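You operate a simulated robot arm through the tools that you are given. There is no shell and no other tool.

The job below is to be done with a simulated two-armed robot. You get a single attempt, and the scene is never put back.

Task
Wipe up the spill on the soak bench top with the blue rag and put it back.

The check looks at the end state, three seconds after you hand in, the way a careful person would. Anything else that was tipped, shoved, dropped, spilled or broken makes it a failure.

Robot
Two 7-joint arms with two-finger parallel grippers on one trunk, on a base that moves. Base frame: it is fixed to the floor where the robot stands at the start and does not move with it; the origin is under the middle of the robot, x ahead of it, y to its left, z up; the surface under the hand at the start is at about z = 0.82. Readings come in m, degrees, newtons and seconds.
The left shoulder is at the start at [0.183, 0.171, 1.081], the right one opposite. Each reaches about 0.883 m from its shoulder. Payload 4.4 kg a hand.
The TCP of each hand is the grasp point between the finger pads, 0.023 m short of the fingertips. In the tool frame z runs along the fingers and y along their closing line. The gripper opens to 0.094 m. The fingers are 0.038 m wide and 0.01 m thick; the gripper's body (0.054 by 0.096 m) begins 0.039 m behind the TCP.
Orientation is that of the tool frame in the base frame, as a unit quaternion [x, y, z, w]. With the fingers straight down and closing along the base's y, the tool's x points along the base's -x, its y along +y and its z along -z.

Tools
- The arms move only by the tool send_rows. It takes "left_increments", "right_increments" or both (then of equal length, played together; a hand with none holds still); each is a list of rows, each a list of 7 numbers: the gripper command, from -1 (fully open) to 1 (shut), values between in proportion, then the shift along the base's x, y, z in m, then the turn, a rotation vector about the base's x, y, z in degrees. In form: [[gripper, dx, dy, dz, wx, wy, wz], ...]. A call has 1 to 20 rows; each row is the pose to reach, as a shift and turn from the pose commanded when the call began. A row lasts 0.2 s, in which the tool goes at most 0.05 m and 8.6 degrees; a call with a longer step from one row to the next is refused whole, and so is a gripper value outside its range. A pose out of reach is approached as far as the arm can. The call stops where the force on the tool passes 40 N (or 10 N more than at its start, if that is more) or the arm is blocked; 0.2 s more then pass. Each finger travels about 0.072 m/s and halts on what it meets, pressing with about 42 N; the grip force reading is that of the motor and also rises with nothing between the fingers. The clock runs only during rows and for 0.2 s after the last one: add rows that repeat a pose to give the fingers time. The reply holds the time, the measured pose of the TCP, the force on the tool along the base axes, the opening and the grip force, in the units named above and with some noise, with the torque about the TCP (base axes, N m) and any sound that the robot's microphone picked up, and new pictures: "pictures" is both (left out), scene, wrist or none (wrist: the cameras of the hands that moved).
- Cameras (640 x 400 px; columns grow to the right, rows downward): "scene" is now at [0.3189, -0.002, 1.2234]; the picture's right is [0.00, -1.00, 0.00], its down [-0.49, 0.00, -0.87] and it looks along [0.87, 0.00, -0.49] (base axes); focal length 214 px, centre (320, 200). "left" rides on the left gripper at [0.086, -0.016, -0.074] in its tool frame; the picture's right is [0.18, 0.98, 0.00], its down [-0.58, 0.11, -0.81] and it looks along [-0.79, 0.15, 0.59] (tool axes); focal length 243 px, centre (320, 200). "right" rides on the right gripper at [0.086, 0.016, -0.075] in its tool frame; the picture's right is [-0.18, 0.98, 0.00], its down [-0.58, -0.11, -0.81] and it looks along [-0.79, -0.15, 0.59] (tool axes); focal length 243 px, centre (320, 200). There is no depth. A picture from a camera that has moved, and an enlarged one, comes with that camera's place and axes in the base frame and with its lens.
- lift_body(by): moves the trunk up (or, below 0, down) by that many m; the arms and the scene camera ride with it, the base frame stays. It gives what a move gives, with no picture.
- drive_base(legs): drives the robot by 1 to 6 legs, each [ahead, left, turn to the left] in m, m and degrees, along the robot's own axes; the way and the turn of a leg run together, so that a leg with both is an arc; at most 1.5 m and 180 degrees a leg. The arms and the cameras ride along, it lands a little off, and it stops where it bumps. It gives what a move gives, and a new picture of the scene camera.
- pan_tilt(pan, tilt): turns the head with the scene camera to pan (to the left, within 80 degrees either way) and tilt (down, from -29 to 69), counted from straight ahead of the robot (the tilt from the chest, where the trunk bows). It gives what a move gives, and a new picture of the scene camera.
- zoom(camera, box): a new picture of the part [left, top, right, bottom] of that camera's present view, enlarged. The clock stands still meanwhile.
- close_job(): hands the job in; it is judged then, once.

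Nothing tells you exact positions but the pictures and the camera data. Unless the task says otherwise, let go and move clear before handing in.

The tools are called after "Emit:" by a JSON object that holds its "method" and its "body". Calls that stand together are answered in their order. send_rows: Moves the arms, as the interface text tells. Its arguments: {"type":"object","properties":{"left_increments":{"type":"array","items":{"type":"array","items":{"type":"number"}}},"right_increments":{"type":"array","items":{"type":"array","items":{"type":"number"}}},"pictures":{"type":"string","enum":["both","scene","wrist","none"]}},"required":[]} The other tools are called the same way: lift_body (by) moves the trunk up or down; drive_base (legs) drives the base; pan_tilt (pan, tilt) turns the head that bears the scene camera; zoom (camera, box) takes an enlarged picture of a part of a camera's view; close_job () hands the job in.

At the start:

```text
t: 0.0
left_position: [0.4841, 0.1872, 1.0774]
left_tcp_rot: [0.0, 1.0, 0.0, 0.0]
left_wrist_force: [0.4, -0.2, 0.2]
left_wrist_torque: [0.03, 0.02, 0.02]
left_opening: 0.0941
left_grasp_force: 0.0
right_position: [0.4745, -0.1867, 1.1076]
right_tcp_rot: [0.0, 1.0, 0.0, 0.0]
right_wrist_force: [0.9, 0.3, -1.4]
right_wrist_torque: [-0.03, -0.02, 0.02]
right_opening: 0.0939
right_grasp_force: 0.0
trunk travel left (down, up): [-0.1, 0.288]
robot x, y, heading: [0.0005, -0.0026, -0.2]
head pan, tilt (commanded): [0.0, 29.3]
```

scene: 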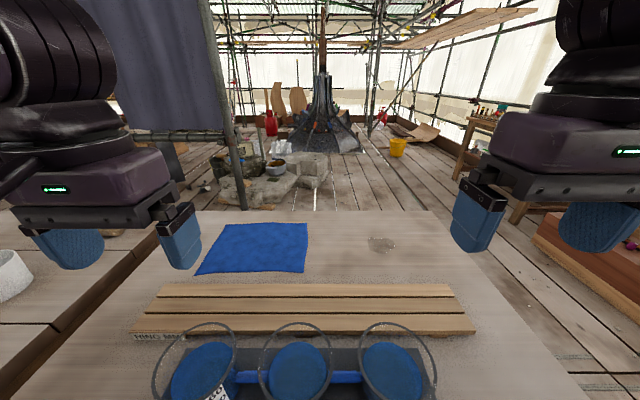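
right: 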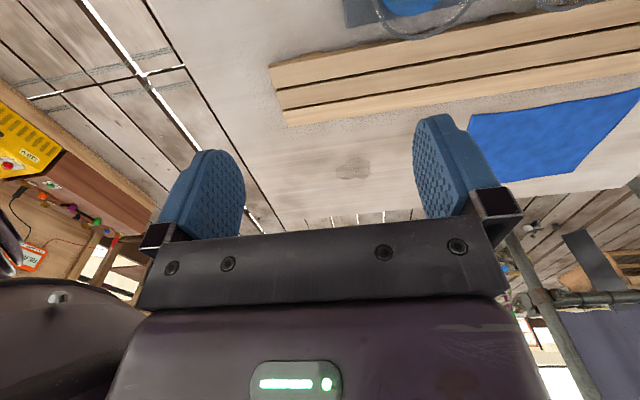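
left: 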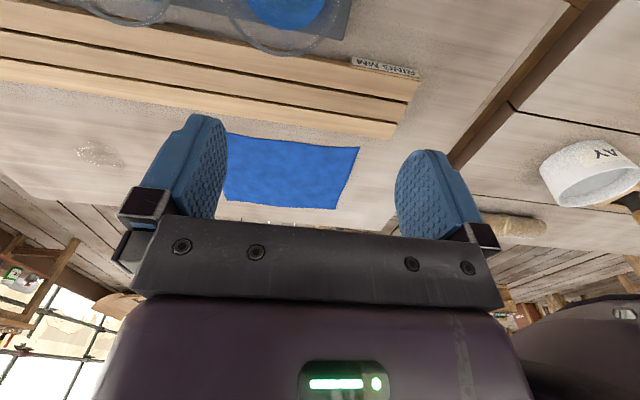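

I see a bench top ahead with a blue rag to the left, a small spill to the right, wooden slats in between and three glass vessels near the robot. I will look closer before moving.

Emit:
{"method": "zoom", "body": {"camera": "scene", "box": [120, 200, 480, 400]}}

Emit:
{"method": "zoom", "body": {"camera": "scene", "box": [340, 220, 440, 280]}}

Emit:
{"method": "pan_tilt", "body": {"pan": 0, "tilt": 60}}

```text
1.78 times, centred on (300, 300) of scene
camera zoom: at [0.3189, -0.002, 1.2234], right [0.0, -1.0, 0.0], down [-0.49, 0.0, -0.87], along [0.87, 0.0, -0.49], focal length 381 px, centre (356, 22)
```

zoom: 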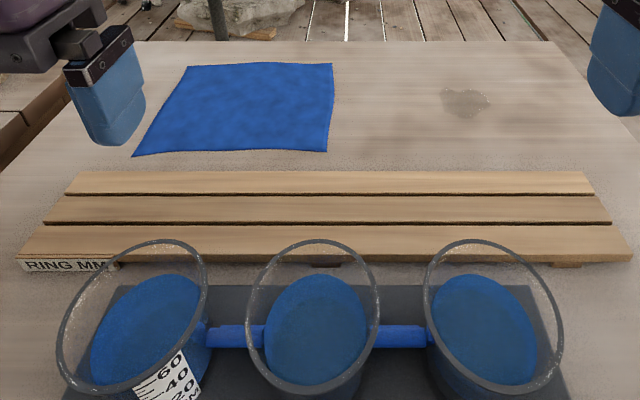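

```text
6.40 times, centred on (390, 250) of scene
camera zoom: at [0.3189, -0.002, 1.2234], right [0.0, -1.0, 0.0], down [-0.49, 0.0, -0.87], along [0.87, 0.0, -0.49], focal length 1373 px, centre (-128, -120)
```

zoom: 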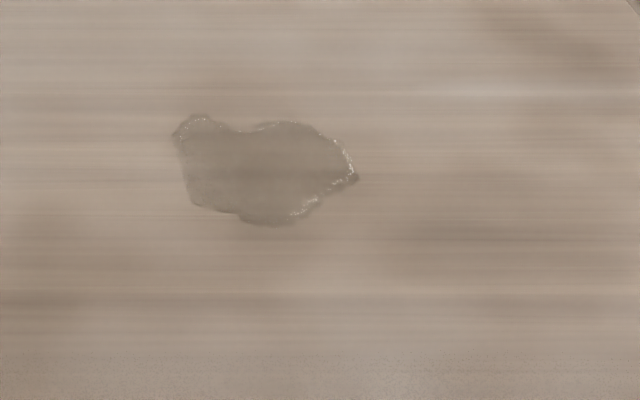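

```text
t: 1.0
left_position: [0.4829, 0.1861, 1.0788]
left_tcp_rot: [0.0, 1.0, 0.0, 0.0]
left_wrist_force: [0.2, -0.2, -0.8]
left_wrist_torque: [-0.03, 0.01, -0.03]
left_opening: 0.0942
left_grasp_force: 0.0
right_position: [0.4745, -0.186, 1.1079]
right_tcp_rot: [0.0, 1.0, 0.0, 0.001]
right_wrist_force: [-0.5, 0.2, -0.3]
right_wrist_torque: [0.01, 0.02, 0.0]
right_opening: 0.0941
right_grasp_force: 0.0
trunk travel left (down, up): [-0.1, 0.288]
robot x, y, heading: [0.0006, 0.0029, 0.2]
head pan, tilt (commanded): [0.0, 60.0]
camera scene: at [0.2949, -0.002, 1.1803], right [0.0, -1.0, 0.0], down [-0.87, 0.0, -0.5], along [0.5, 0.0, -0.87], focal length 214 px, centre (320, 200)
```

scene: 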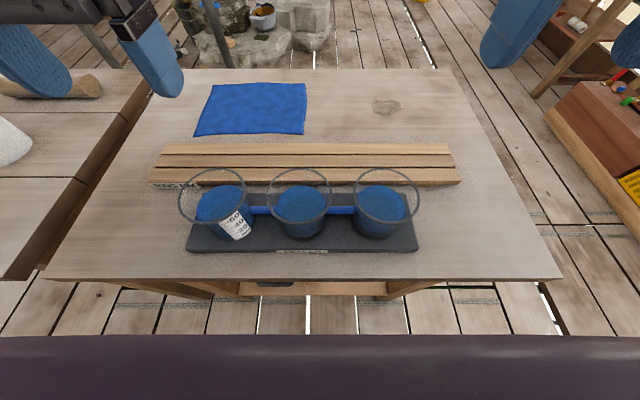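

The bench top spans about x 0.36–0.96. I estimate the rag at x 0.68–0.89, y 0.04–0.30, and the spill at about (0.777, -0.174). The slats at x 0.53–0.65 and the beakers at x 0.40–0.50 have to stay untouched. I'll zoom in for detail.

Emit:
{"method": "zoom", "body": {"camera": "scene", "box": [180, 60, 340, 160]}}

Emit:
{"method": "zoom", "body": {"camera": "scene", "box": [340, 70, 500, 170]}}

Emit:
{"method": "zoom", "body": {"camera": "scene", "box": [140, 130, 480, 290]}}

Emit:
{"method": "zoom", "body": {"camera": "left", "box": [0, 0, 440, 220]}}

```text
4.00 times, centred on (260, 110) of scene
camera zoom: at [0.2949, -0.002, 1.1803], right [0.0, -1.0, 0.0], down [-0.87, 0.0, -0.5], along [0.5, 0.0, -0.87], focal length 858 px, centre (560, 560)
```

zoom: 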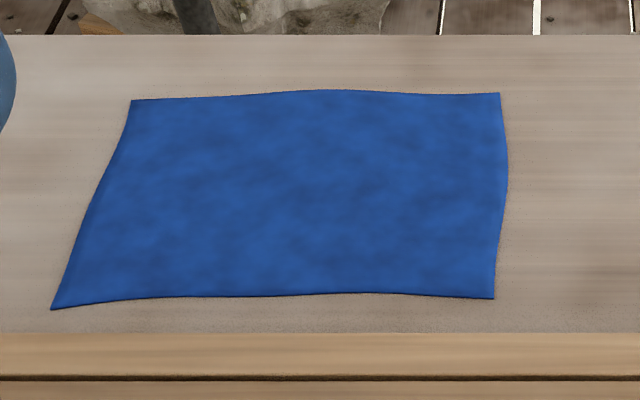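

```text
4.00 times, centred on (420, 120) of scene
camera zoom: at [0.2949, -0.002, 1.1803], right [0.0, -1.0, 0.0], down [-0.87, 0.0, -0.5], along [0.5, 0.0, -0.87], focal length 858 px, centre (-80, 520)
```

zoom: 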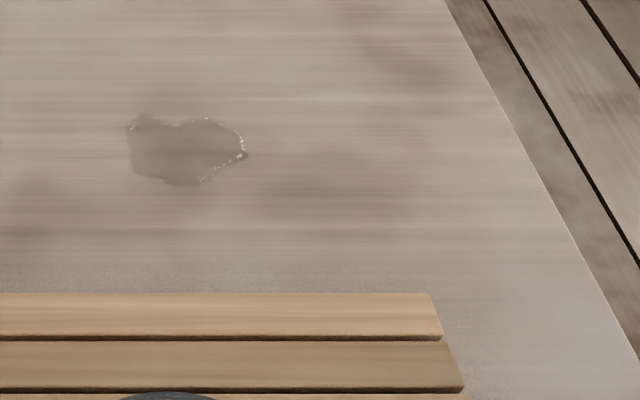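

```text
1.88 times, centred on (310, 210) of scene
camera zoom: at [0.2949, -0.002, 1.1803], right [0.0, -1.0, 0.0], down [-0.87, 0.0, -0.5], along [0.5, 0.0, -0.87], focal length 404 px, centre (339, 181)
```

zoom: 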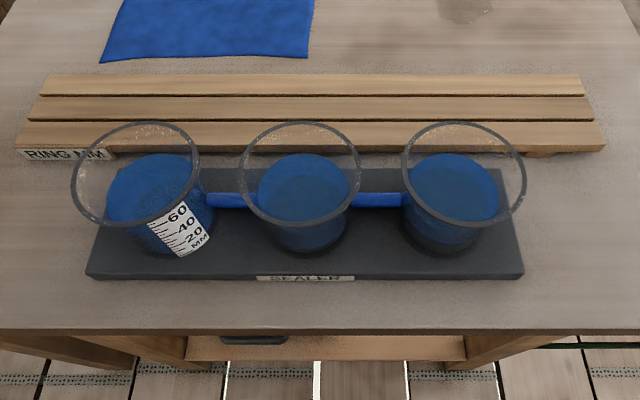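

```text
1.45 times, centred on (220, 110) of left
camera zoom: at [0.3976, 0.1719, 1.1523], right [-0.18, 0.98, 0.0], down [0.58, 0.11, 0.81], along [0.79, 0.15, -0.59], focal length 353 px, centre (466, 331)
```

zoom: 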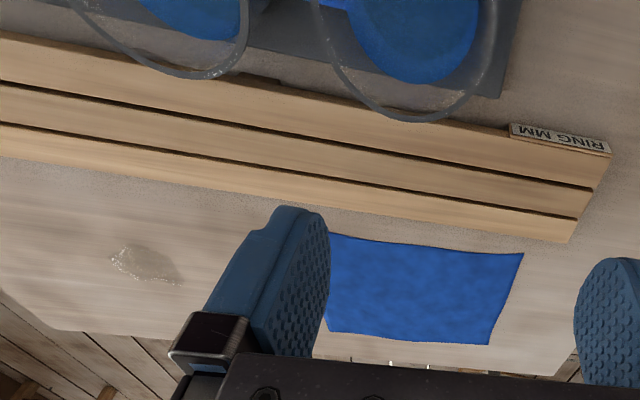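

The rag is lying flat with free bench all around it, and the spill is a small wet patch to its right. First I move the left hand out of the way, then bring the right hand high over the right-middle part of the rag.

Emit:
{"method": "send_rows", "body": {"left_increments": [[-1, 0, 0.03, 0.01, 0, 0, 0], [-1, -0.01, 0.06, 0.02, 0, 0, 0], [-1, -0.02, 0.09, 0.03, 0, 0, 0], [-1, -0.03, 0.12, 0.04, 0, 0, 0], [-1, -0.03, 0.12, 0.04, 0, 0, 0], [-1, -0.03, 0.12, 0.04, 0, 0, 0], [-1, -0.03, 0.12, 0.04, 0, 0, 0], [-1, -0.03, 0.12, 0.04, 0, 0, 0], [-1, -0.03, 0.12, 0.04, 0, 0, 0], [-1, -0.03, 0.12, 0.04, 0, 0, 0], [-1, -0.03, 0.12, 0.04, 0, 0, 0]], "right_increments": [[-1, 0.0305, 0.0305, 0, 0, 0, 0], [-1, 0.061, 0.061, 0, 0, 0, 0], [-1, 0.0915, 0.0915, 0, 0, 0, 0], [-1, 0.122, 0.122, 0, 0, 0, 0], [-1, 0.1525, 0.1525, 0, 0, 0, 0], [-1, 0.183, 0.183, 0, 0, 0, 0], [-1, 0.2135, 0.2135, 0, 0, 0, 0], [-1, 0.244, 0.244, 0, 0, 0, 0], [-1, 0.2745, 0.2745, 0, 0, 0, 0], [-1, 0.305, 0.305, 0, 0, 0, 0], [-1, 0.305, 0.305, 0, 0, 0, 0]]}}

```text
t: 3.4
left_position: [0.4518, 0.3059, 1.1196]
left_tcp_rot: [0.0, 1.0, 0.0, 0.001]
left_wrist_force: [0.7, -0.4, 0.0]
left_wrist_torque: [0.0, 0.07, -0.01]
left_opening: 0.0938
left_grasp_force: 0.0
right_position: [0.78, 0.1184, 1.109]
right_tcp_rot: [0.0, 1.0, 0.001, 0.0]
right_wrist_force: [-0.3, 0.0, -0.1]
right_wrist_torque: [-0.02, 0.0, 0.02]
right_opening: 0.0937
right_grasp_force: 0.0
trunk travel left (down, up): [-0.1, 0.288]
robot x, y, heading: [-0.0004, 0.0015, -0.0]
head pan, tilt (commanded): [0.0, 60.0]
camera scene: at [0.2949, -0.0028, 1.1802], right [0.0, -1.0, 0.0], down [-0.87, 0.0, -0.5], along [0.5, 0.0, -0.87], focal length 214 px, centre (320, 200)
camera right: at [0.6936, 0.1344, 1.182], right [0.18, 0.98, 0.0], down [0.58, -0.11, 0.81], along [0.79, -0.15, -0.59], focal length 243 px, centre (320, 200)
camera left: at [0.3667, 0.2897, 1.1934], right [-0.18, 0.98, 0.0], down [0.58, 0.11, 0.81], along [0.79, 0.15, -0.59], focal length 243 px, centre (320, 200)
```

scene: 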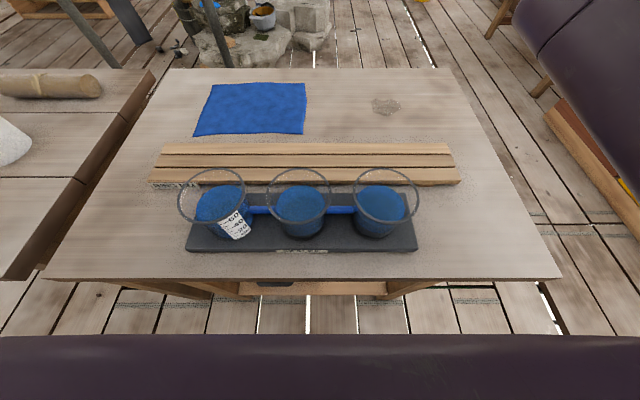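
right: 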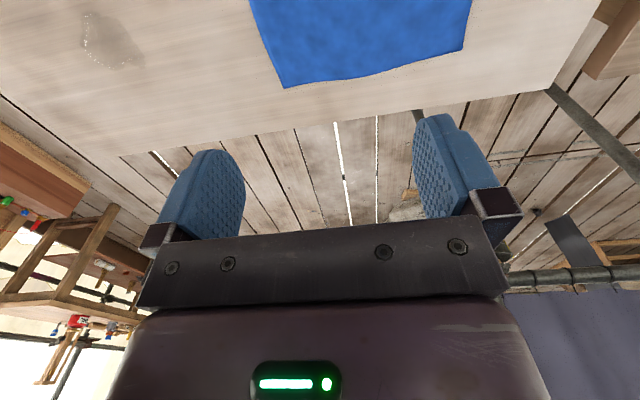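
left: 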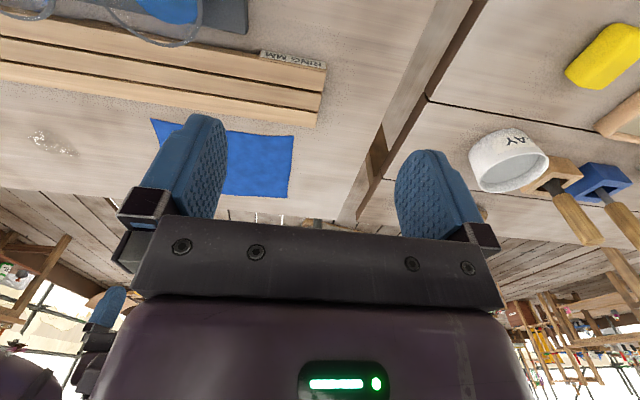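

Both cameras agree: the rag centre is near (0.778, 0.168), the spill is near (0.777, -0.17), and the bench surface is at z≈0.82. I'll centre the right hand over the rag, narrow the fingers to about 4 cm and go down part way.

Emit:
{"method": "send_rows", "body": {"right_increments": [[-0.5, 0, 0.025, -0.02, 0, 0, 0], [0.1, 0, 0.05, -0.05, 0, 0, 0], [0.1, 0, 0.05, -0.09, 0, 0, 0], [0.1, 0, 0.05, -0.13, 0, 0, 0], [0.1, 0, 0.05, -0.17, 0, 0, 0], [0.1, 0, 0.05, -0.2, 0, 0, 0], [0.1, 0, 0.05, -0.22, 0, 0, 0], [0.1, 0, 0.05, -0.22, 0, 0, 0]]}}

```text
t: 5.2
left_position: [0.4517, 0.3044, 1.1194]
left_tcp_rot: [0.0, 1.0, 0.0, 0.0]
left_wrist_force: [1.4, -0.3, -0.1]
left_wrist_torque: [-0.02, 0.04, 0.01]
left_opening: 0.0938
left_grasp_force: 0.0
right_position: [0.7805, 0.1673, 0.889]
right_tcp_rot: [0.0, 1.0, 0.0, 0.0]
right_wrist_force: [0.3, -0.1, -0.4]
right_wrist_torque: [0.0, -0.01, 0.0]
right_opening: 0.0423
right_grasp_force: 0.0
trunk travel left (down, up): [-0.1, 0.288]
robot x, y, heading: [-0.0024, -0.0024, -0.3]
head pan, tilt (commanded): [0.0, 60.0]
camera scene: at [0.2945, -0.002, 1.1804], right [0.0, -1.0, 0.0], down [-0.87, 0.0, -0.5], along [0.5, 0.0, -0.87], focal length 214 px, centre (320, 200)
camera right: at [0.6926, 0.1837, 0.9624], right [0.18, 0.98, 0.0], down [0.58, -0.11, 0.81], along [0.79, -0.15, -0.59], focal length 243 px, centre (320, 200)
```

scene: 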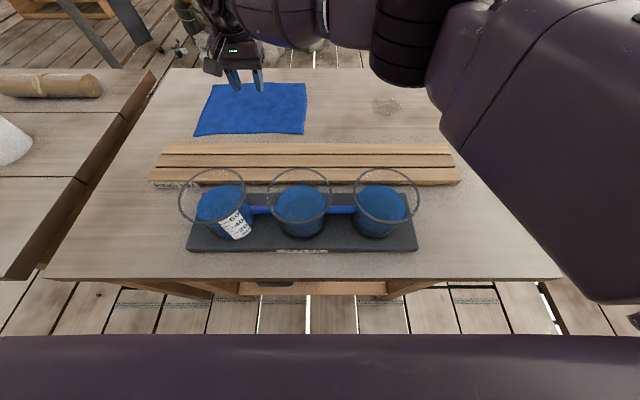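
right: 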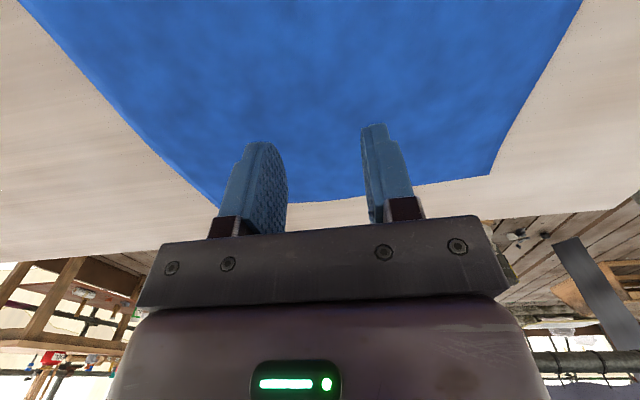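

The right hand is centred over the rag at TCP z 0.889, with the fingertips about 4–5 cm above the bench. I'll come down slowly until I feel contact.

Emit:
{"method": "send_rows", "body": {"right_increments": [[0.1, 0, 0, -0.015, 0, 0, 0], [0.1, 0, 0, -0.027, 0, 0, 0], [0.1, 0, 0, -0.034, 0, 0, 0], [0.1, 0, 0, -0.038, 0, 0, 0], [0.1, 0, 0, -0.041, 0, 0, 0], [0.1, 0, 0, -0.041, 0, 0, 0]], "pictures": "wrist"}}

```text
t: 6.6
left_position: [0.4533, 0.3066, 1.1176]
left_tcp_rot: [0.0, 1.0, 0.001, 0.0]
left_wrist_force: [0.0, -0.2, 1.2]
left_wrist_torque: [0.0, -0.01, -0.03]
left_opening: 0.0942
left_grasp_force: 0.0
right_position: [0.7797, 0.1693, 0.8464]
right_tcp_rot: [0.0, 1.0, -0.001, -0.001]
right_wrist_force: [0.1, 0.3, 0.3]
right_wrist_torque: [-0.03, -0.01, 0.0]
right_opening: 0.0422
right_grasp_force: 0.0
trunk travel left (down, up): [-0.1, 0.288]
robot x, y, heading: [-0.0007, -0.0003, -0.3]
head pan, tilt (commanded): [0.0, 60.0]
camera right: at [0.6937, 0.1849, 0.9208], right [0.18, 0.98, 0.0], down [0.58, -0.11, 0.81], along [0.79, -0.15, -0.59], focal length 243 px, centre (320, 200)
```

right: 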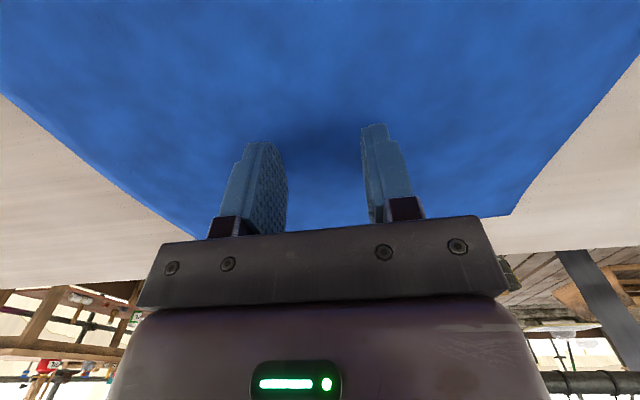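

Emit:
{"method": "send_rows", "body": {"right_increments": [[0.1, 0, 0, -0.002, 0, 0, 0], [0.1, 0, 0, -0.004, 0, 0, 0], [0.1, 0, 0, -0.006, 0, 0, 0], [0.1, 0, 0, -0.006, 0, 0, 0]], "pictures": "wrist"}}

```text
t: 7.6
left_position: [0.4504, 0.3058, 1.1211]
left_tcp_rot: [0.0, 1.0, 0.0, 0.001]
left_wrist_force: [-0.4, 0.0, 1.4]
left_wrist_torque: [0.01, 0.0, 0.01]
left_opening: 0.094
left_grasp_force: 0.0
right_position: [0.7794, 0.1685, 0.8448]
right_tcp_rot: [0.0, 1.0, 0.001, 0.003]
right_wrist_force: [4.7, 2.6, 16.7]
right_wrist_torque: [0.03, -0.01, 0.0]
right_opening: 0.0422
right_grasp_force: 0.1
trunk travel left (down, up): [-0.1, 0.288]
robot x, y, heading: [-0.0021, 0.0007, -0.2]
head pan, tilt (commanded): [0.0, 60.0]
camera right: at [0.6927, 0.1846, 0.918], right [0.18, 0.98, 0.0], down [0.58, -0.11, 0.81], along [0.8, -0.15, -0.59], focal length 243 px, centre (320, 200)
```

right: 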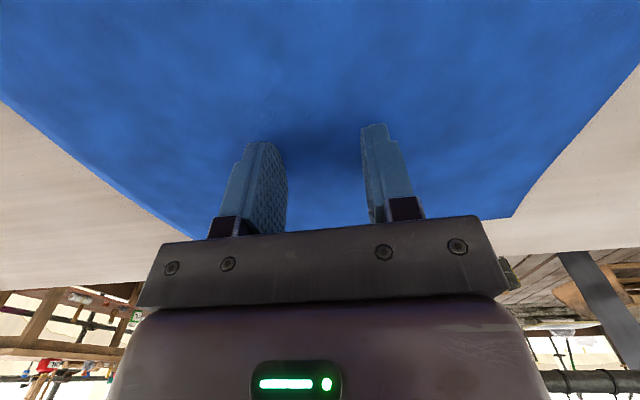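

I've made contact, with about 17 N of press at z≈0.845. Now I close the fingers while holding the press, to pinch a fold of cloth.

Emit:
{"method": "send_rows", "body": {"right_increments": [[0.3, 0, 0, 0, 0, 0, 0], [0.5, 0, 0, 0, 0, 0, 0], [0.7, 0, 0, 0, 0, 0, 0], [0.9, 0, 0, 0, 0, 0, 0], [1, 0, 0, 0, 0, 0, 0], [1, 0, 0, 0, 0, 0, 0], [1, 0, 0, 0, 0, 0, 0]]}}

```text
t: 9.2
left_position: [0.4504, 0.3052, 1.1201]
left_tcp_rot: [0.0, 1.0, 0.0, 0.002]
left_wrist_force: [-0.5, 0.0, -1.0]
left_wrist_torque: [0.04, 0.0, -0.03]
left_opening: 0.0942
left_grasp_force: 0.0
right_position: [0.7781, 0.1684, 0.8445]
right_tcp_rot: [0.0, 1.0, 0.001, 0.002]
right_wrist_force: [1.4, -2.1, 31.1]
right_wrist_torque: [-0.12, 0.23, 0.05]
right_opening: 0.0
right_grasp_force: 41.7
trunk travel left (down, up): [-0.1, 0.288]
robot x, y, heading: [-0.0031, 0.0012, -0.0]
head pan, tilt (commanded): [0.0, 60.0]
camera scene: at [0.2922, -0.0028, 1.1812], right [0.0, -1.0, 0.0], down [-0.86, 0.0, -0.5], along [0.5, 0.0, -0.86], focal length 214 px, centre (320, 200)
camera right: at [0.6916, 0.1838, 0.918], right [0.18, 0.98, 0.0], down [0.58, -0.11, 0.81], along [0.8, -0.15, -0.59], focal length 243 px, centre (320, 200)
```

scene: 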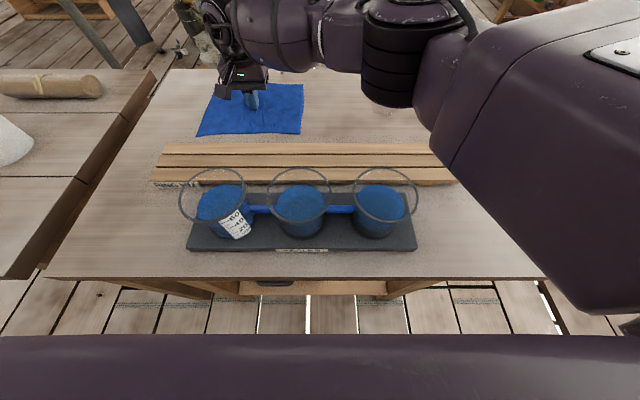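
right: 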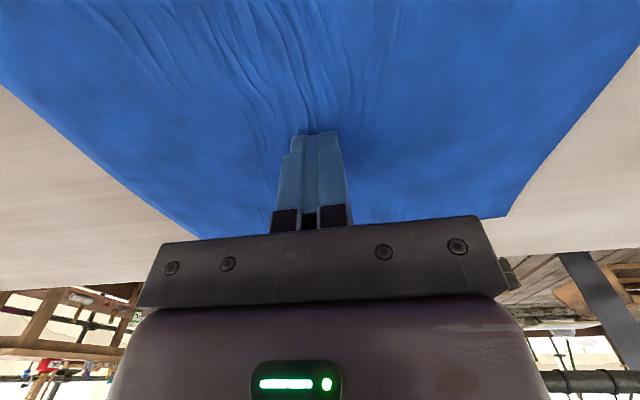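

The cloth has wrinkled in toward the closed fingers. I'll lift about 2 cm to test whether the rag is held.

Emit:
{"method": "send_rows", "body": {"right_increments": [[1, 0, 0, 0.008, 0, 0, 0], [1, 0, 0, 0.016, 0, 0, 0], [1, 0, 0, 0.025, 0, 0, 0], [1, 0, 0, 0.025, 0, 0, 0]]}}

Emit:
{"method": "zoom", "body": {"camera": "scene", "box": [180, 60, 340, 160]}}

```text
t: 10.2
left_position: [0.4533, 0.3064, 1.1189]
left_tcp_rot: [0.001, 1.0, 0.0, -0.001]
left_wrist_force: [-0.1, 0.5, 0.5]
left_wrist_torque: [0.01, 0.04, 0.02]
left_opening: 0.094
left_grasp_force: 0.1
right_position: [0.7795, 0.1689, 0.8634]
right_tcp_rot: [0.0, 1.0, 0.0, -0.001]
right_wrist_force: [0.9, 0.7, 0.2]
right_wrist_torque: [0.0, 0.03, 0.01]
right_opening: 0.0
right_grasp_force: 41.7
trunk travel left (down, up): [-0.1, 0.288]
robot x, y, heading: [0.0014, 0.0011, -0.0]
head pan, tilt (commanded): [0.0, 60.0]
camera scene: at [0.2952, -0.002, 1.18], right [0.0, -1.0, 0.0], down [-0.87, 0.0, -0.5], along [0.5, 0.0, -0.87], focal length 214 px, centre (320, 200)
camera right: at [0.6933, 0.1841, 0.9381], right [0.18, 0.98, 0.0], down [0.58, -0.11, 0.81], along [0.79, -0.15, -0.59], focal length 243 px, centre (320, 200)
```

scene: 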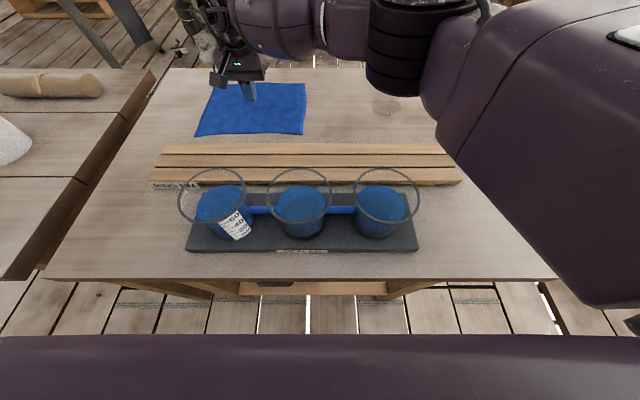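
right: 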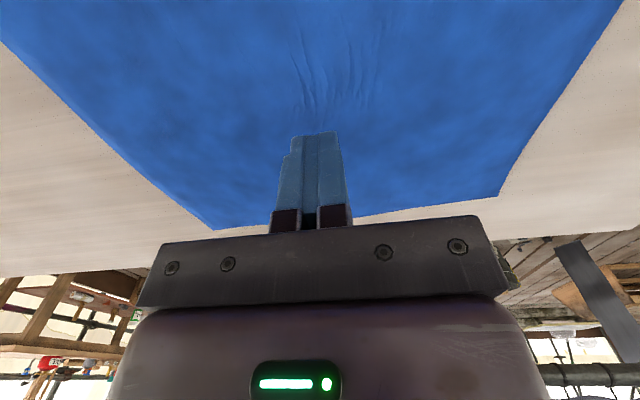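

```text
4.00 times, centred on (260, 110) of scene
camera zoom: at [0.2952, -0.002, 1.18], right [0.0, -1.0, 0.0], down [-0.87, 0.0, -0.5], along [0.5, 0.0, -0.87], focal length 858 px, centre (560, 560)
```

zoom: 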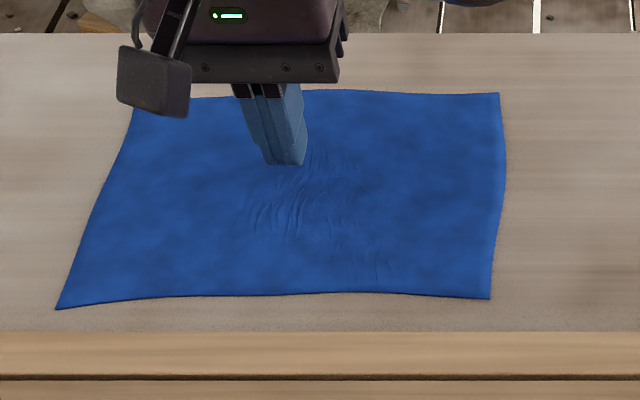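

The pinch slipped out, and the rag is still flat in place with only slight wrinkles. I'll try it the way a flat hand would: spread the fingers, press the rag down, and test whether it slides along with the hand over 3 cm.

Emit:
{"method": "send_rows", "body": {"right_increments": [[0.5, 0, 0, 0, 0, 0, 0], [-0.2, 0, 0, 0, 0, 0, 0], [-0.6, 0, 0, 0, 0, 0, 0], [-0.6, 0, 0, -0.01, 0, 0, 0], [-0.6, 0, 0, -0.018, 0, 0, 0], [-0.6, 0, 0, -0.022, 0, 0, 0], [-0.6, 0, 0, -0.025, 0, 0, 0], [-0.6, 0, 0, -0.025, 0, 0, 0]], "pictures": "wrist"}}

```text
t: 12.0
left_position: [0.451, 0.3061, 1.1199]
left_tcp_rot: [0.0, 1.0, 0.0, 0.001]
left_wrist_force: [-0.4, 0.7, -0.2]
left_wrist_torque: [-0.03, -0.01, -0.02]
left_opening: 0.0939
left_grasp_force: 0.1
right_position: [0.7795, 0.1688, 0.8458]
right_tcp_rot: [0.0, 1.0, 0.001, 0.001]
right_wrist_force: [0.8, 1.3, 15.3]
right_wrist_torque: [-0.26, 0.05, -0.01]
right_opening: 0.075
right_grasp_force: 0.0
trunk travel left (down, up): [-0.1, 0.288]
robot x, y, heading: [0.0042, 0.0011, -0.2]
head pan, tilt (commanded): [0.0, 60.0]
camera right: at [0.693, 0.1845, 0.9181], right [0.18, 0.98, 0.0], down [0.58, -0.11, 0.81], along [0.79, -0.15, -0.59], focal length 243 px, centre (320, 200)
```

right: 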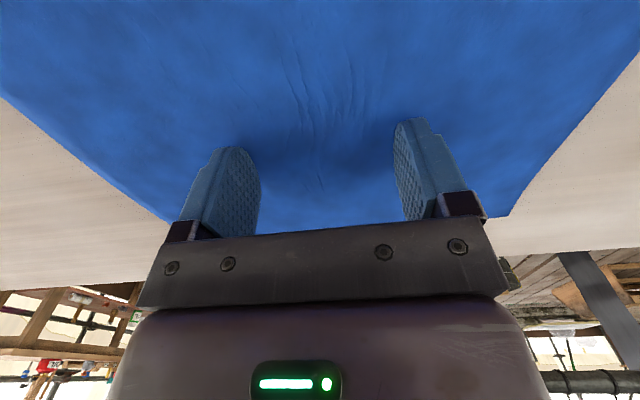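

Emit:
{"method": "send_rows", "body": {"right_increments": [[-0.6, 0, 0, -0.002, 0, 0, 0], [-0.6, 0, -0.007, -0.002, 0, 0, 0], [-0.6, 0, -0.015, -0.002, 0, 0, 0], [-0.6, 0, -0.022, -0.002, 0, 0, 0], [-0.6, 0, -0.03, -0.002, 0, 0, 0], [-0.6, 0, -0.03, -0.002, 0, 0, 0]]}}

Emit:
{"method": "zoom", "body": {"camera": "scene", "box": [180, 60, 340, 160]}}

```text
t: 13.4
left_position: [0.4493, 0.3059, 1.12]
left_tcp_rot: [0.0, 1.0, -0.001, 0.001]
left_wrist_force: [0.0, -0.1, 0.0]
left_wrist_torque: [-0.02, -0.02, 0.01]
left_opening: 0.0937
left_grasp_force: 0.1
right_position: [0.7781, 0.14, 0.8453]
right_tcp_rot: [-0.002, 1.0, 0.0, 0.003]
right_wrist_force: [0.5, 10.4, 38.3]
right_wrist_torque: [-0.77, 0.48, -0.1]
right_opening: 0.0726
right_grasp_force: 0.0
trunk travel left (down, up): [-0.1, 0.288]
robot x, y, heading: [0.0006, 0.0024, 0.2]
head pan, tilt (commanded): [0.0, 60.0]
camera scene: at [0.2916, -0.0018, 1.1815], right [0.0, -1.0, 0.0], down [-0.86, 0.0, -0.5], along [0.5, 0.0, -0.86], focal length 214 px, centre (320, 200)
camera right: at [0.6912, 0.1549, 0.9178], right [0.18, 0.98, 0.0], down [0.58, -0.11, 0.81], along [0.8, -0.15, -0.59], focal length 243 px, centre (320, 200)
```

scene: 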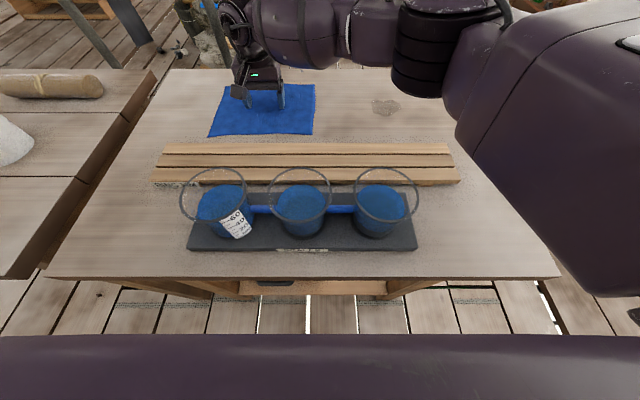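
right: 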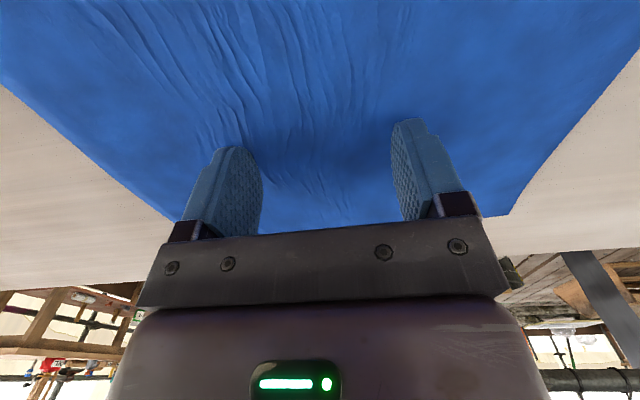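

```text
4.00 times, centred on (260, 110) of scene
camera zoom: at [0.2916, -0.0018, 1.1815], right [0.0, -1.0, 0.0], down [-0.86, 0.0, -0.5], along [0.5, 0.0, -0.86], focal length 858 px, centre (560, 560)
```

zoom: 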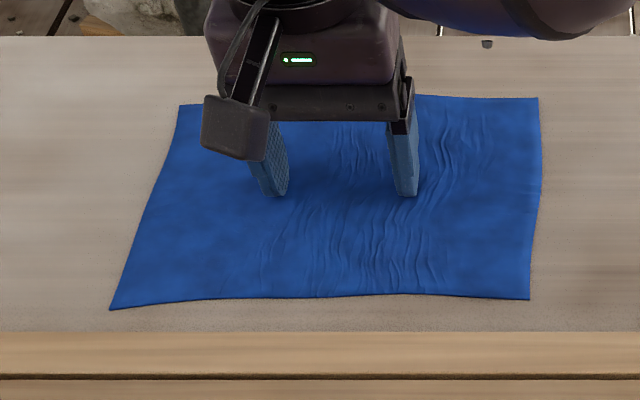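

The rag slides along with the pressed hand and keeps its shape. The press is a bit strong at 38 N, so I'll ease it slightly and keep sliding toward the spill.

Emit:
{"method": "send_rows", "body": {"right_increments": [[-0.6, 0, 0, 0.0015, 0, 0, 0], [-0.6, 0, -0.015, 0.0015, 0, 0, 0], [-0.6, 0, -0.03, 0.0015, 0, 0, 0], [-0.6, 0, -0.045, 0.0015, 0, 0, 0], [-0.6, 0, -0.06, 0.0015, 0, 0, 0], [-0.6, 0, -0.075, 0.0015, 0, 0, 0], [-0.6, 0, -0.09, 0.0015, 0, 0, 0], [-0.6, 0, -0.105, 0.0015, 0, 0, 0], [-0.6, 0, -0.12, 0.0015, 0, 0, 0], [-0.6, 0, -0.12, 0.0015, 0, 0, 0]]}}

Emit:
{"method": "zoom", "body": {"camera": "scene", "box": [200, 60, 440, 210]}}

```text
t: 15.6
left_position: [0.449, 0.3061, 1.1192]
left_tcp_rot: [0.001, 1.0, -0.001, 0.001]
left_wrist_force: [0.1, -0.1, 0.1]
left_wrist_torque: [-0.02, 0.0, 0.0]
left_opening: 0.0942
left_grasp_force: 0.0
right_position: [0.7792, 0.02, 0.8453]
right_tcp_rot: [0.0, 1.0, 0.0, 0.002]
right_wrist_force: [0.1, 8.0, 31.7]
right_wrist_torque: [-0.5, 0.37, -0.05]
right_opening: 0.0736
right_grasp_force: 0.0
trunk travel left (down, up): [-0.1, 0.288]
robot x, y, heading: [0.0013, 0.002, -0.0]
head pan, tilt (commanded): [0.0, 60.0]
camera scene: at [0.2921, -0.0016, 1.1811], right [0.0, -1.0, 0.0], down [-0.86, 0.0, -0.5], along [0.5, 0.0, -0.86], focal length 214 px, centre (320, 200)
camera right: at [0.6919, 0.0353, 0.9179], right [0.18, 0.98, 0.0], down [0.58, -0.11, 0.81], along [0.8, -0.15, -0.59], focal length 243 px, centre (320, 200)
```

scene: 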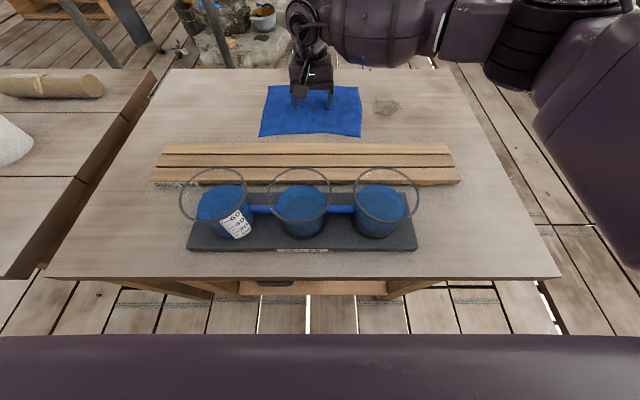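
right: 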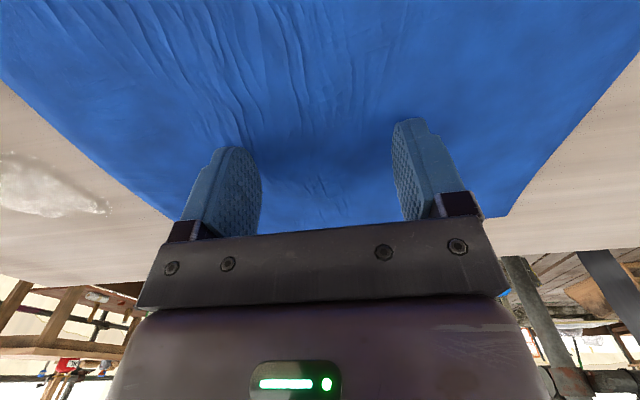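

```text
2.67 times, centred on (320, 135) of scene
camera zoom: at [0.2921, -0.0016, 1.1811], right [0.0, -1.0, 0.0], down [-0.86, 0.0, -0.5], along [0.5, 0.0, -0.86], focal length 572 px, centre (320, 373)
```

zoom: 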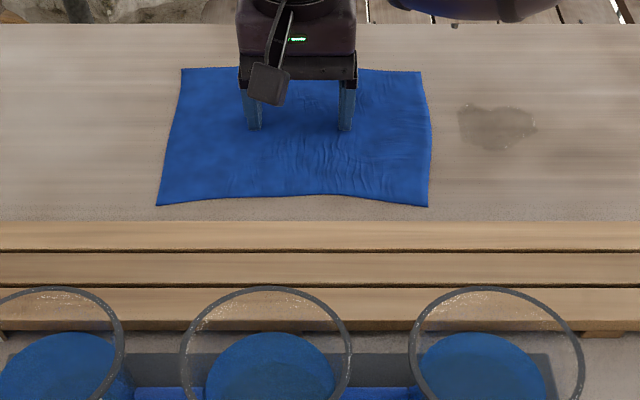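

The rag follows the hand cleanly and its leading edge is almost at the spill. I'll keep sliding until the hand presses over the spill near y≈-0.18.

Emit:
{"method": "send_rows", "body": {"right_increments": [[-0.6, 0, -0.015, 0, 0, 0, 0], [-0.6, 0, -0.03, 0, 0, 0, 0], [-0.6, 0, -0.045, 0, 0, 0, 0], [-0.6, 0, -0.06, 0, 0, 0, 0], [-0.6, 0, -0.075, 0, 0, 0, 0], [-0.6, 0, -0.09, 0, 0, 0, 0], [-0.6, 0, -0.105, 0, 0, 0, 0], [-0.6, 0, -0.12, 0, 0, 0, 0], [-0.6, 0, -0.135, 0, 0, 0, 0], [-0.6, 0, -0.15, 0, 0, 0, 0], [-0.6, 0, -0.165, 0, 0, 0, 0], [-0.6, 0, -0.18, 0, 0, 0, 0], [-0.6, 0, -0.195, 0, 0, 0, 0], [-0.6, 0, -0.195, 0, 0, 0, 0]]}}

Emit:
{"method": "zoom", "body": {"camera": "scene", "box": [260, 60, 500, 210]}}

```text
t: 18.6
left_position: [0.4495, 0.3072, 1.1206]
left_tcp_rot: [0.0, 1.0, -0.001, 0.002]
left_wrist_force: [-0.3, 0.2, -0.1]
left_wrist_torque: [-0.03, 0.02, 0.02]
left_opening: 0.0942
left_grasp_force: 0.0
right_position: [0.7775, -0.1769, 0.8441]
right_tcp_rot: [0.0, 1.0, 0.0, 0.003]
right_wrist_force: [1.0, 9.7, 29.5]
right_wrist_torque: [0.14, 0.31, -0.14]
right_opening: 0.0743
right_grasp_force: 0.1
trunk travel left (down, up): [-0.1, 0.288]
robot x, y, heading: [-0.0009, -0.0005, -0.2]
head pan, tilt (commanded): [0.0, 60.0]
camera scene: at [0.2923, -0.0009, 1.1812], right [0.0, -1.0, 0.0], down [-0.86, 0.0, -0.5], along [0.5, 0.0, -0.86], focal length 214 px, centre (320, 200)
camera right: at [0.6906, -0.1598, 0.9179], right [0.18, 0.98, 0.0], down [0.58, -0.11, 0.81], along [0.8, -0.15, -0.59], focal length 243 px, centre (320, 200)
```

scene: 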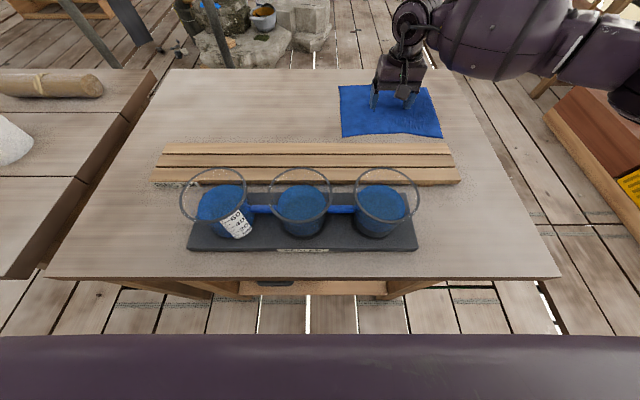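
right: 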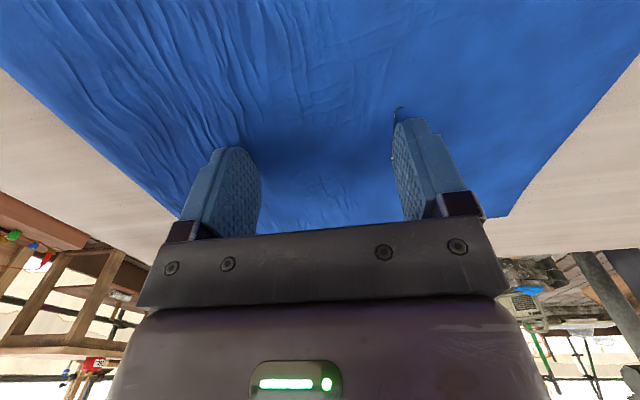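

```text
2.67 times, centred on (380, 135) of scene
camera zoom: at [0.2923, -0.0009, 1.1812], right [0.0, -1.0, 0.0], down [-0.86, 0.0, -0.5], along [0.5, 0.0, -0.86], focal length 572 px, centre (160, 373)
```

zoom: 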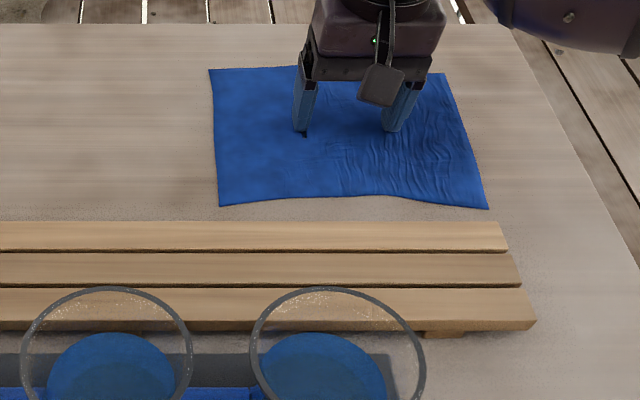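

The rag now covers the spill and the press is steady. There's a small dark mark by the left finger, which I'll look at closely.

Emit:
{"method": "zoom", "body": {"camera": "right", "box": [340, 60, 500, 160]}}

Emit:
{"method": "zoom", "body": {"camera": "scene", "box": [340, 80, 440, 142]}}

```text
4.00 times, centred on (420, 110) of right
camera zoom: at [0.6906, -0.1598, 0.9179], right [0.18, 0.98, 0.0], down [0.58, -0.11, 0.81], along [0.8, -0.15, -0.59], focal length 970 px, centre (-80, 560)
```

zoom: 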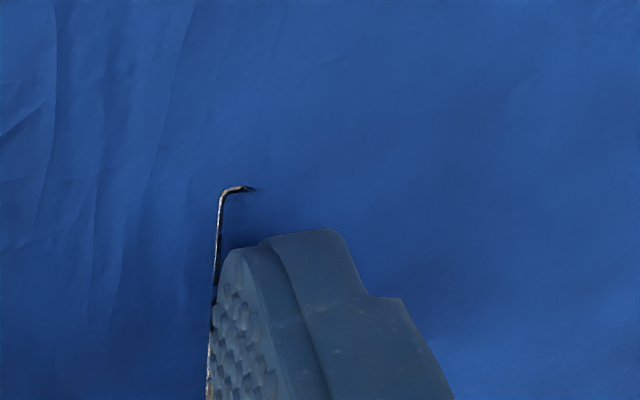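

```text
6.40 times, centred on (390, 111) of scene
camera zoom: at [0.2923, -0.0009, 1.1812], right [0.0, -1.0, 0.0], down [-0.86, 0.0, -0.5], along [0.5, 0.0, -0.86], focal length 1373 px, centre (-128, 770)
```

zoom: 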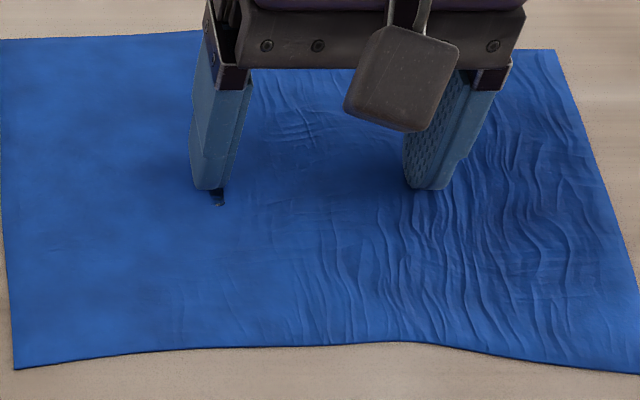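

The mark looks like a glint of the wet patch showing by the fingertip, so I'm right over the spill. Now I'll do wiping strokes across it, shifting a little in x so that its whole depth gets pressed.

Emit:
{"method": "send_rows", "body": {"right_increments": [[-0.6, 0.01, 0, 0, 0, 0, 0], [-0.6, 0.02, 0, 0, 0, 0, 0], [-0.6, 0.02, -0.015, 0, 0, 0, 0], [-0.6, 0.02, -0.03, 0, 0, 0, 0], [-0.6, 0.02, -0.015, 0, 0, 0, 0], [-0.6, 0.02, 0, 0, 0, 0, 0], [-0.6, 0.02, 0.02, 0, 0, 0, 0], [-0.6, 0.02, 0.04, 0, 0, 0, 0], [-0.6, 0.008, 0.04, 0, 0, 0, 0], [-0.6, -0.006, 0.04, 0, 0, 0, 0], [-0.6, -0.02, 0.04, 0, 0, 0, 0], [-0.6, -0.02, 0.02, 0, 0, 0, 0], [-0.6, -0.02, 0, 0, 0, 0, 0], [-0.6, -0.02, -0.015, 0, 0, 0, 0], [-0.6, -0.02, -0.03, 0, 0, 0, 0], [-0.6, -0.01, -0.02, 0, 0, 0, 0], [-0.6, 0, 0, 0, 0, 0, 0], [-0.6, 0, 0, 0, 0, 0, 0]]}}

Emit:
{"method": "zoom", "body": {"camera": "scene", "box": [260, 60, 500, 210]}}

```text
t: 22.4
left_position: [0.4504, 0.3052, 1.1211]
left_tcp_rot: [0.0, 1.0, 0.0, 0.002]
left_wrist_force: [-1.1, 0.5, -0.3]
left_wrist_torque: [0.03, 0.01, 0.01]
left_opening: 0.094
left_grasp_force: 0.0
right_position: [0.7781, -0.1782, 0.8445]
right_tcp_rot: [0.001, 1.0, 0.0, 0.004]
right_wrist_force: [-1.3, -11.3, 37.3]
right_wrist_torque: [0.25, 0.49, 0.11]
right_opening: 0.0746
right_grasp_force: 0.0
trunk travel left (down, up): [-0.1, 0.288]
robot x, y, heading: [0.0015, 0.0012, -0.0]
head pan, tilt (commanded): [0.0, 60.0]
camera scene: at [0.2915, -0.0023, 1.1815], right [0.0, -1.0, 0.0], down [-0.86, 0.0, -0.5], along [0.5, 0.0, -0.86], focal length 214 px, centre (320, 200)
camera right: at [0.6914, -0.1613, 0.9178], right [0.19, 0.98, 0.0], down [0.58, -0.11, 0.81], along [0.8, -0.15, -0.59], focal length 243 px, centre (320, 200)
```

scene: 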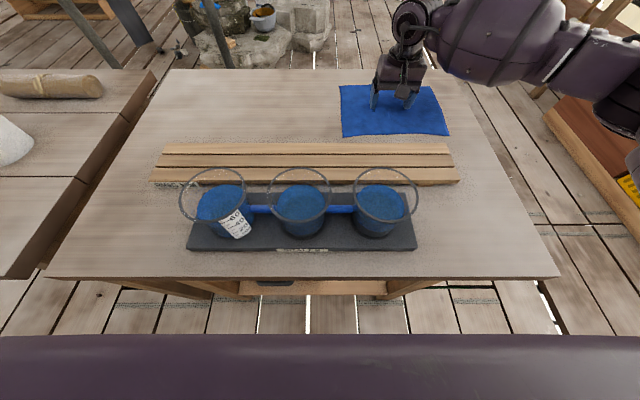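
right: 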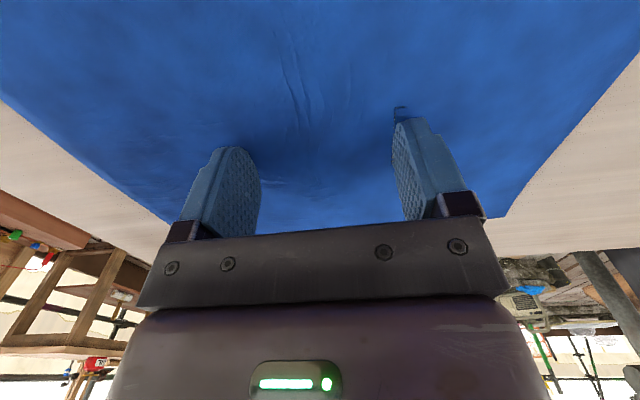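

```text
2.67 times, centred on (380, 135) of scene
camera zoom: at [0.2915, -0.0023, 1.1815], right [0.0, -1.0, 0.0], down [-0.86, 0.0, -0.5], along [0.5, 0.0, -0.86], focal length 572 px, centre (160, 373)
```

zoom: 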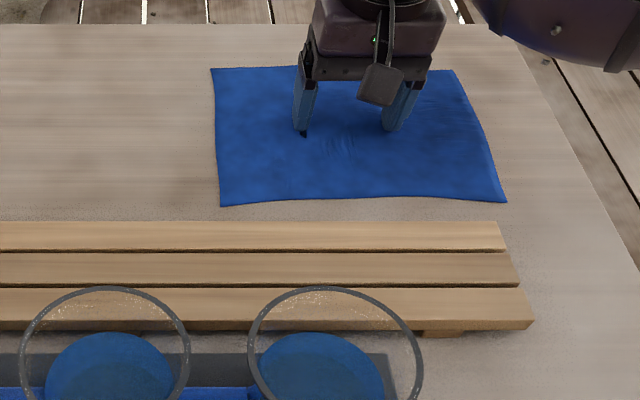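

The strokes are done. I'll slide the rag back left about 0.2 m so I can check whether the spill is gone.

Emit:
{"method": "send_rows", "body": {"right_increments": [[-0.6, 0, 0, 0.001, 0, 0, 0], [-0.6, 0, 0.015, 0.001, 0, 0, 0], [-0.6, 0, 0.03, 0.001, 0, 0, 0], [-0.6, 0, 0.045, 0.001, 0, 0, 0], [-0.6, 0, 0.06, 0.001, 0, 0, 0], [-0.6, 0, 0.075, 0.001, 0, 0, 0], [-0.6, 0, 0.09, 0.001, 0, 0, 0], [-0.6, 0, 0.105, 0.001, 0, 0, 0], [-0.6, 0, 0.12, 0.001, 0, 0, 0], [-0.6, 0, 0.135, 0.001, 0, 0, 0], [-0.6, 0, 0.15, 0.001, 0, 0, 0], [-0.6, 0, 0.165, 0.001, 0, 0, 0], [-0.6, 0, 0.18, 0.001, 0, 0, 0], [-0.6, 0, 0.195, 0.001, 0, 0, 0], [-0.6, 0, 0.21, 0.001, 0, 0, 0], [-0.6, 0, 0.21, 0.001, 0, 0, 0]]}}

Emit:
{"method": "zoom", "body": {"camera": "scene", "box": [260, 60, 500, 210]}}

Emit:
{"method": "zoom", "body": {"camera": "scene", "box": [350, 80, 430, 130]}}

```text
t: 25.8
left_position: [0.4491, 0.3057, 1.1198]
left_tcp_rot: [-0.001, 1.0, 0.0, 0.002]
left_wrist_force: [-0.3, 0.9, -0.3]
left_wrist_torque: [-0.01, -0.03, 0.01]
left_opening: 0.0941
left_grasp_force: 0.1
right_position: [0.7777, 0.0347, 0.8451]
right_tcp_rot: [-0.001, 1.0, 0.001, 0.003]
right_wrist_force: [0.8, -5.0, 34.4]
right_wrist_torque: [-1.09, 0.35, 0.03]
right_opening: 0.0761
right_grasp_force: 0.7
trunk travel left (down, up): [-0.1, 0.288]
robot x, y, heading: [-0.0017, -0.0027, 0.1]
head pan, tilt (commanded): [0.0, 60.0]
camera scene: at [0.292, -0.0021, 1.1812], right [0.0, -1.0, 0.0], down [-0.86, 0.0, -0.5], along [0.5, 0.0, -0.86], focal length 214 px, centre (320, 200)
camera right: at [0.6915, 0.0515, 0.918], right [0.18, 0.98, 0.0], down [0.58, -0.11, 0.81], along [0.8, -0.15, -0.59], focal length 243 px, centre (320, 200)
```

scene: 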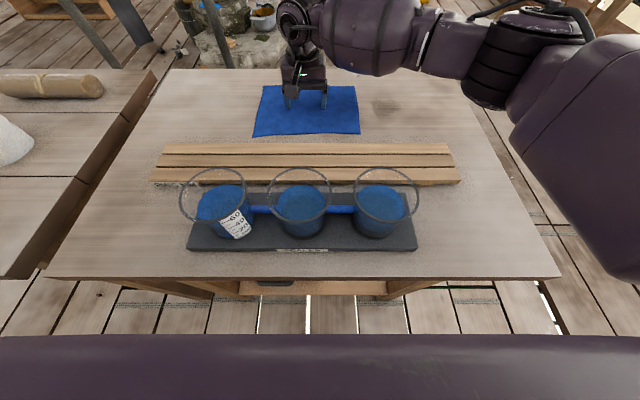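
right: 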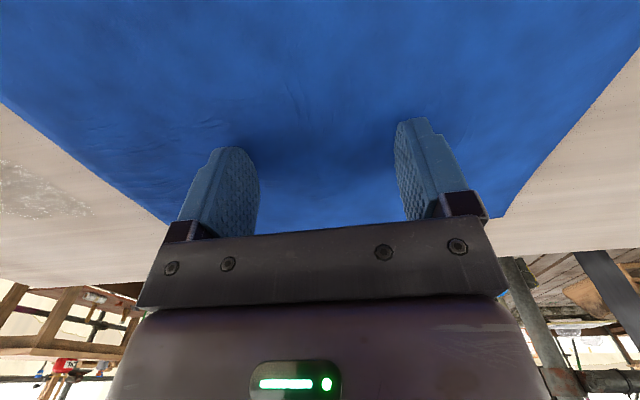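

```text
2.67 times, centred on (380, 135) of scene
camera zoom: at [0.292, -0.0021, 1.1812], right [0.0, -1.0, 0.0], down [-0.86, 0.0, -0.5], along [0.5, 0.0, -0.86], focal length 572 px, centre (160, 373)
```

zoom: 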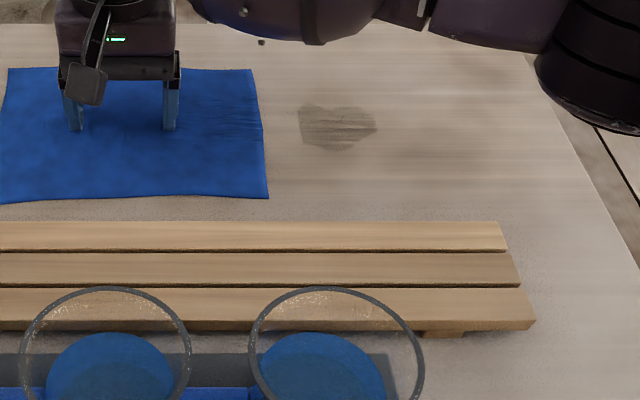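

```text
8.00 times, centred on (390, 105) of scene
camera zoom: at [0.292, -0.0021, 1.1812], right [0.0, -1.0, 0.0], down [-0.86, 0.0, -0.5], along [0.5, 0.0, -0.86], focal length 1716 px, centre (-240, 960)
```

zoom: 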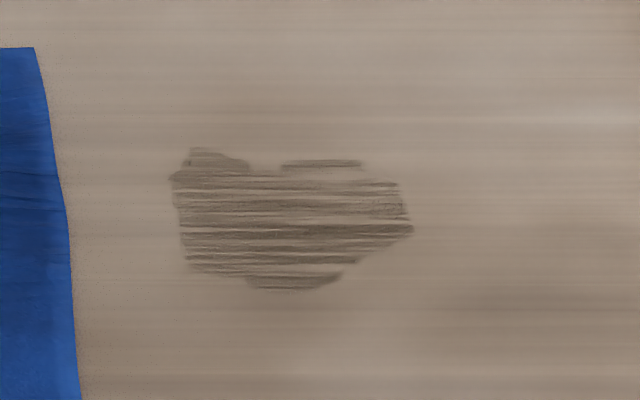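

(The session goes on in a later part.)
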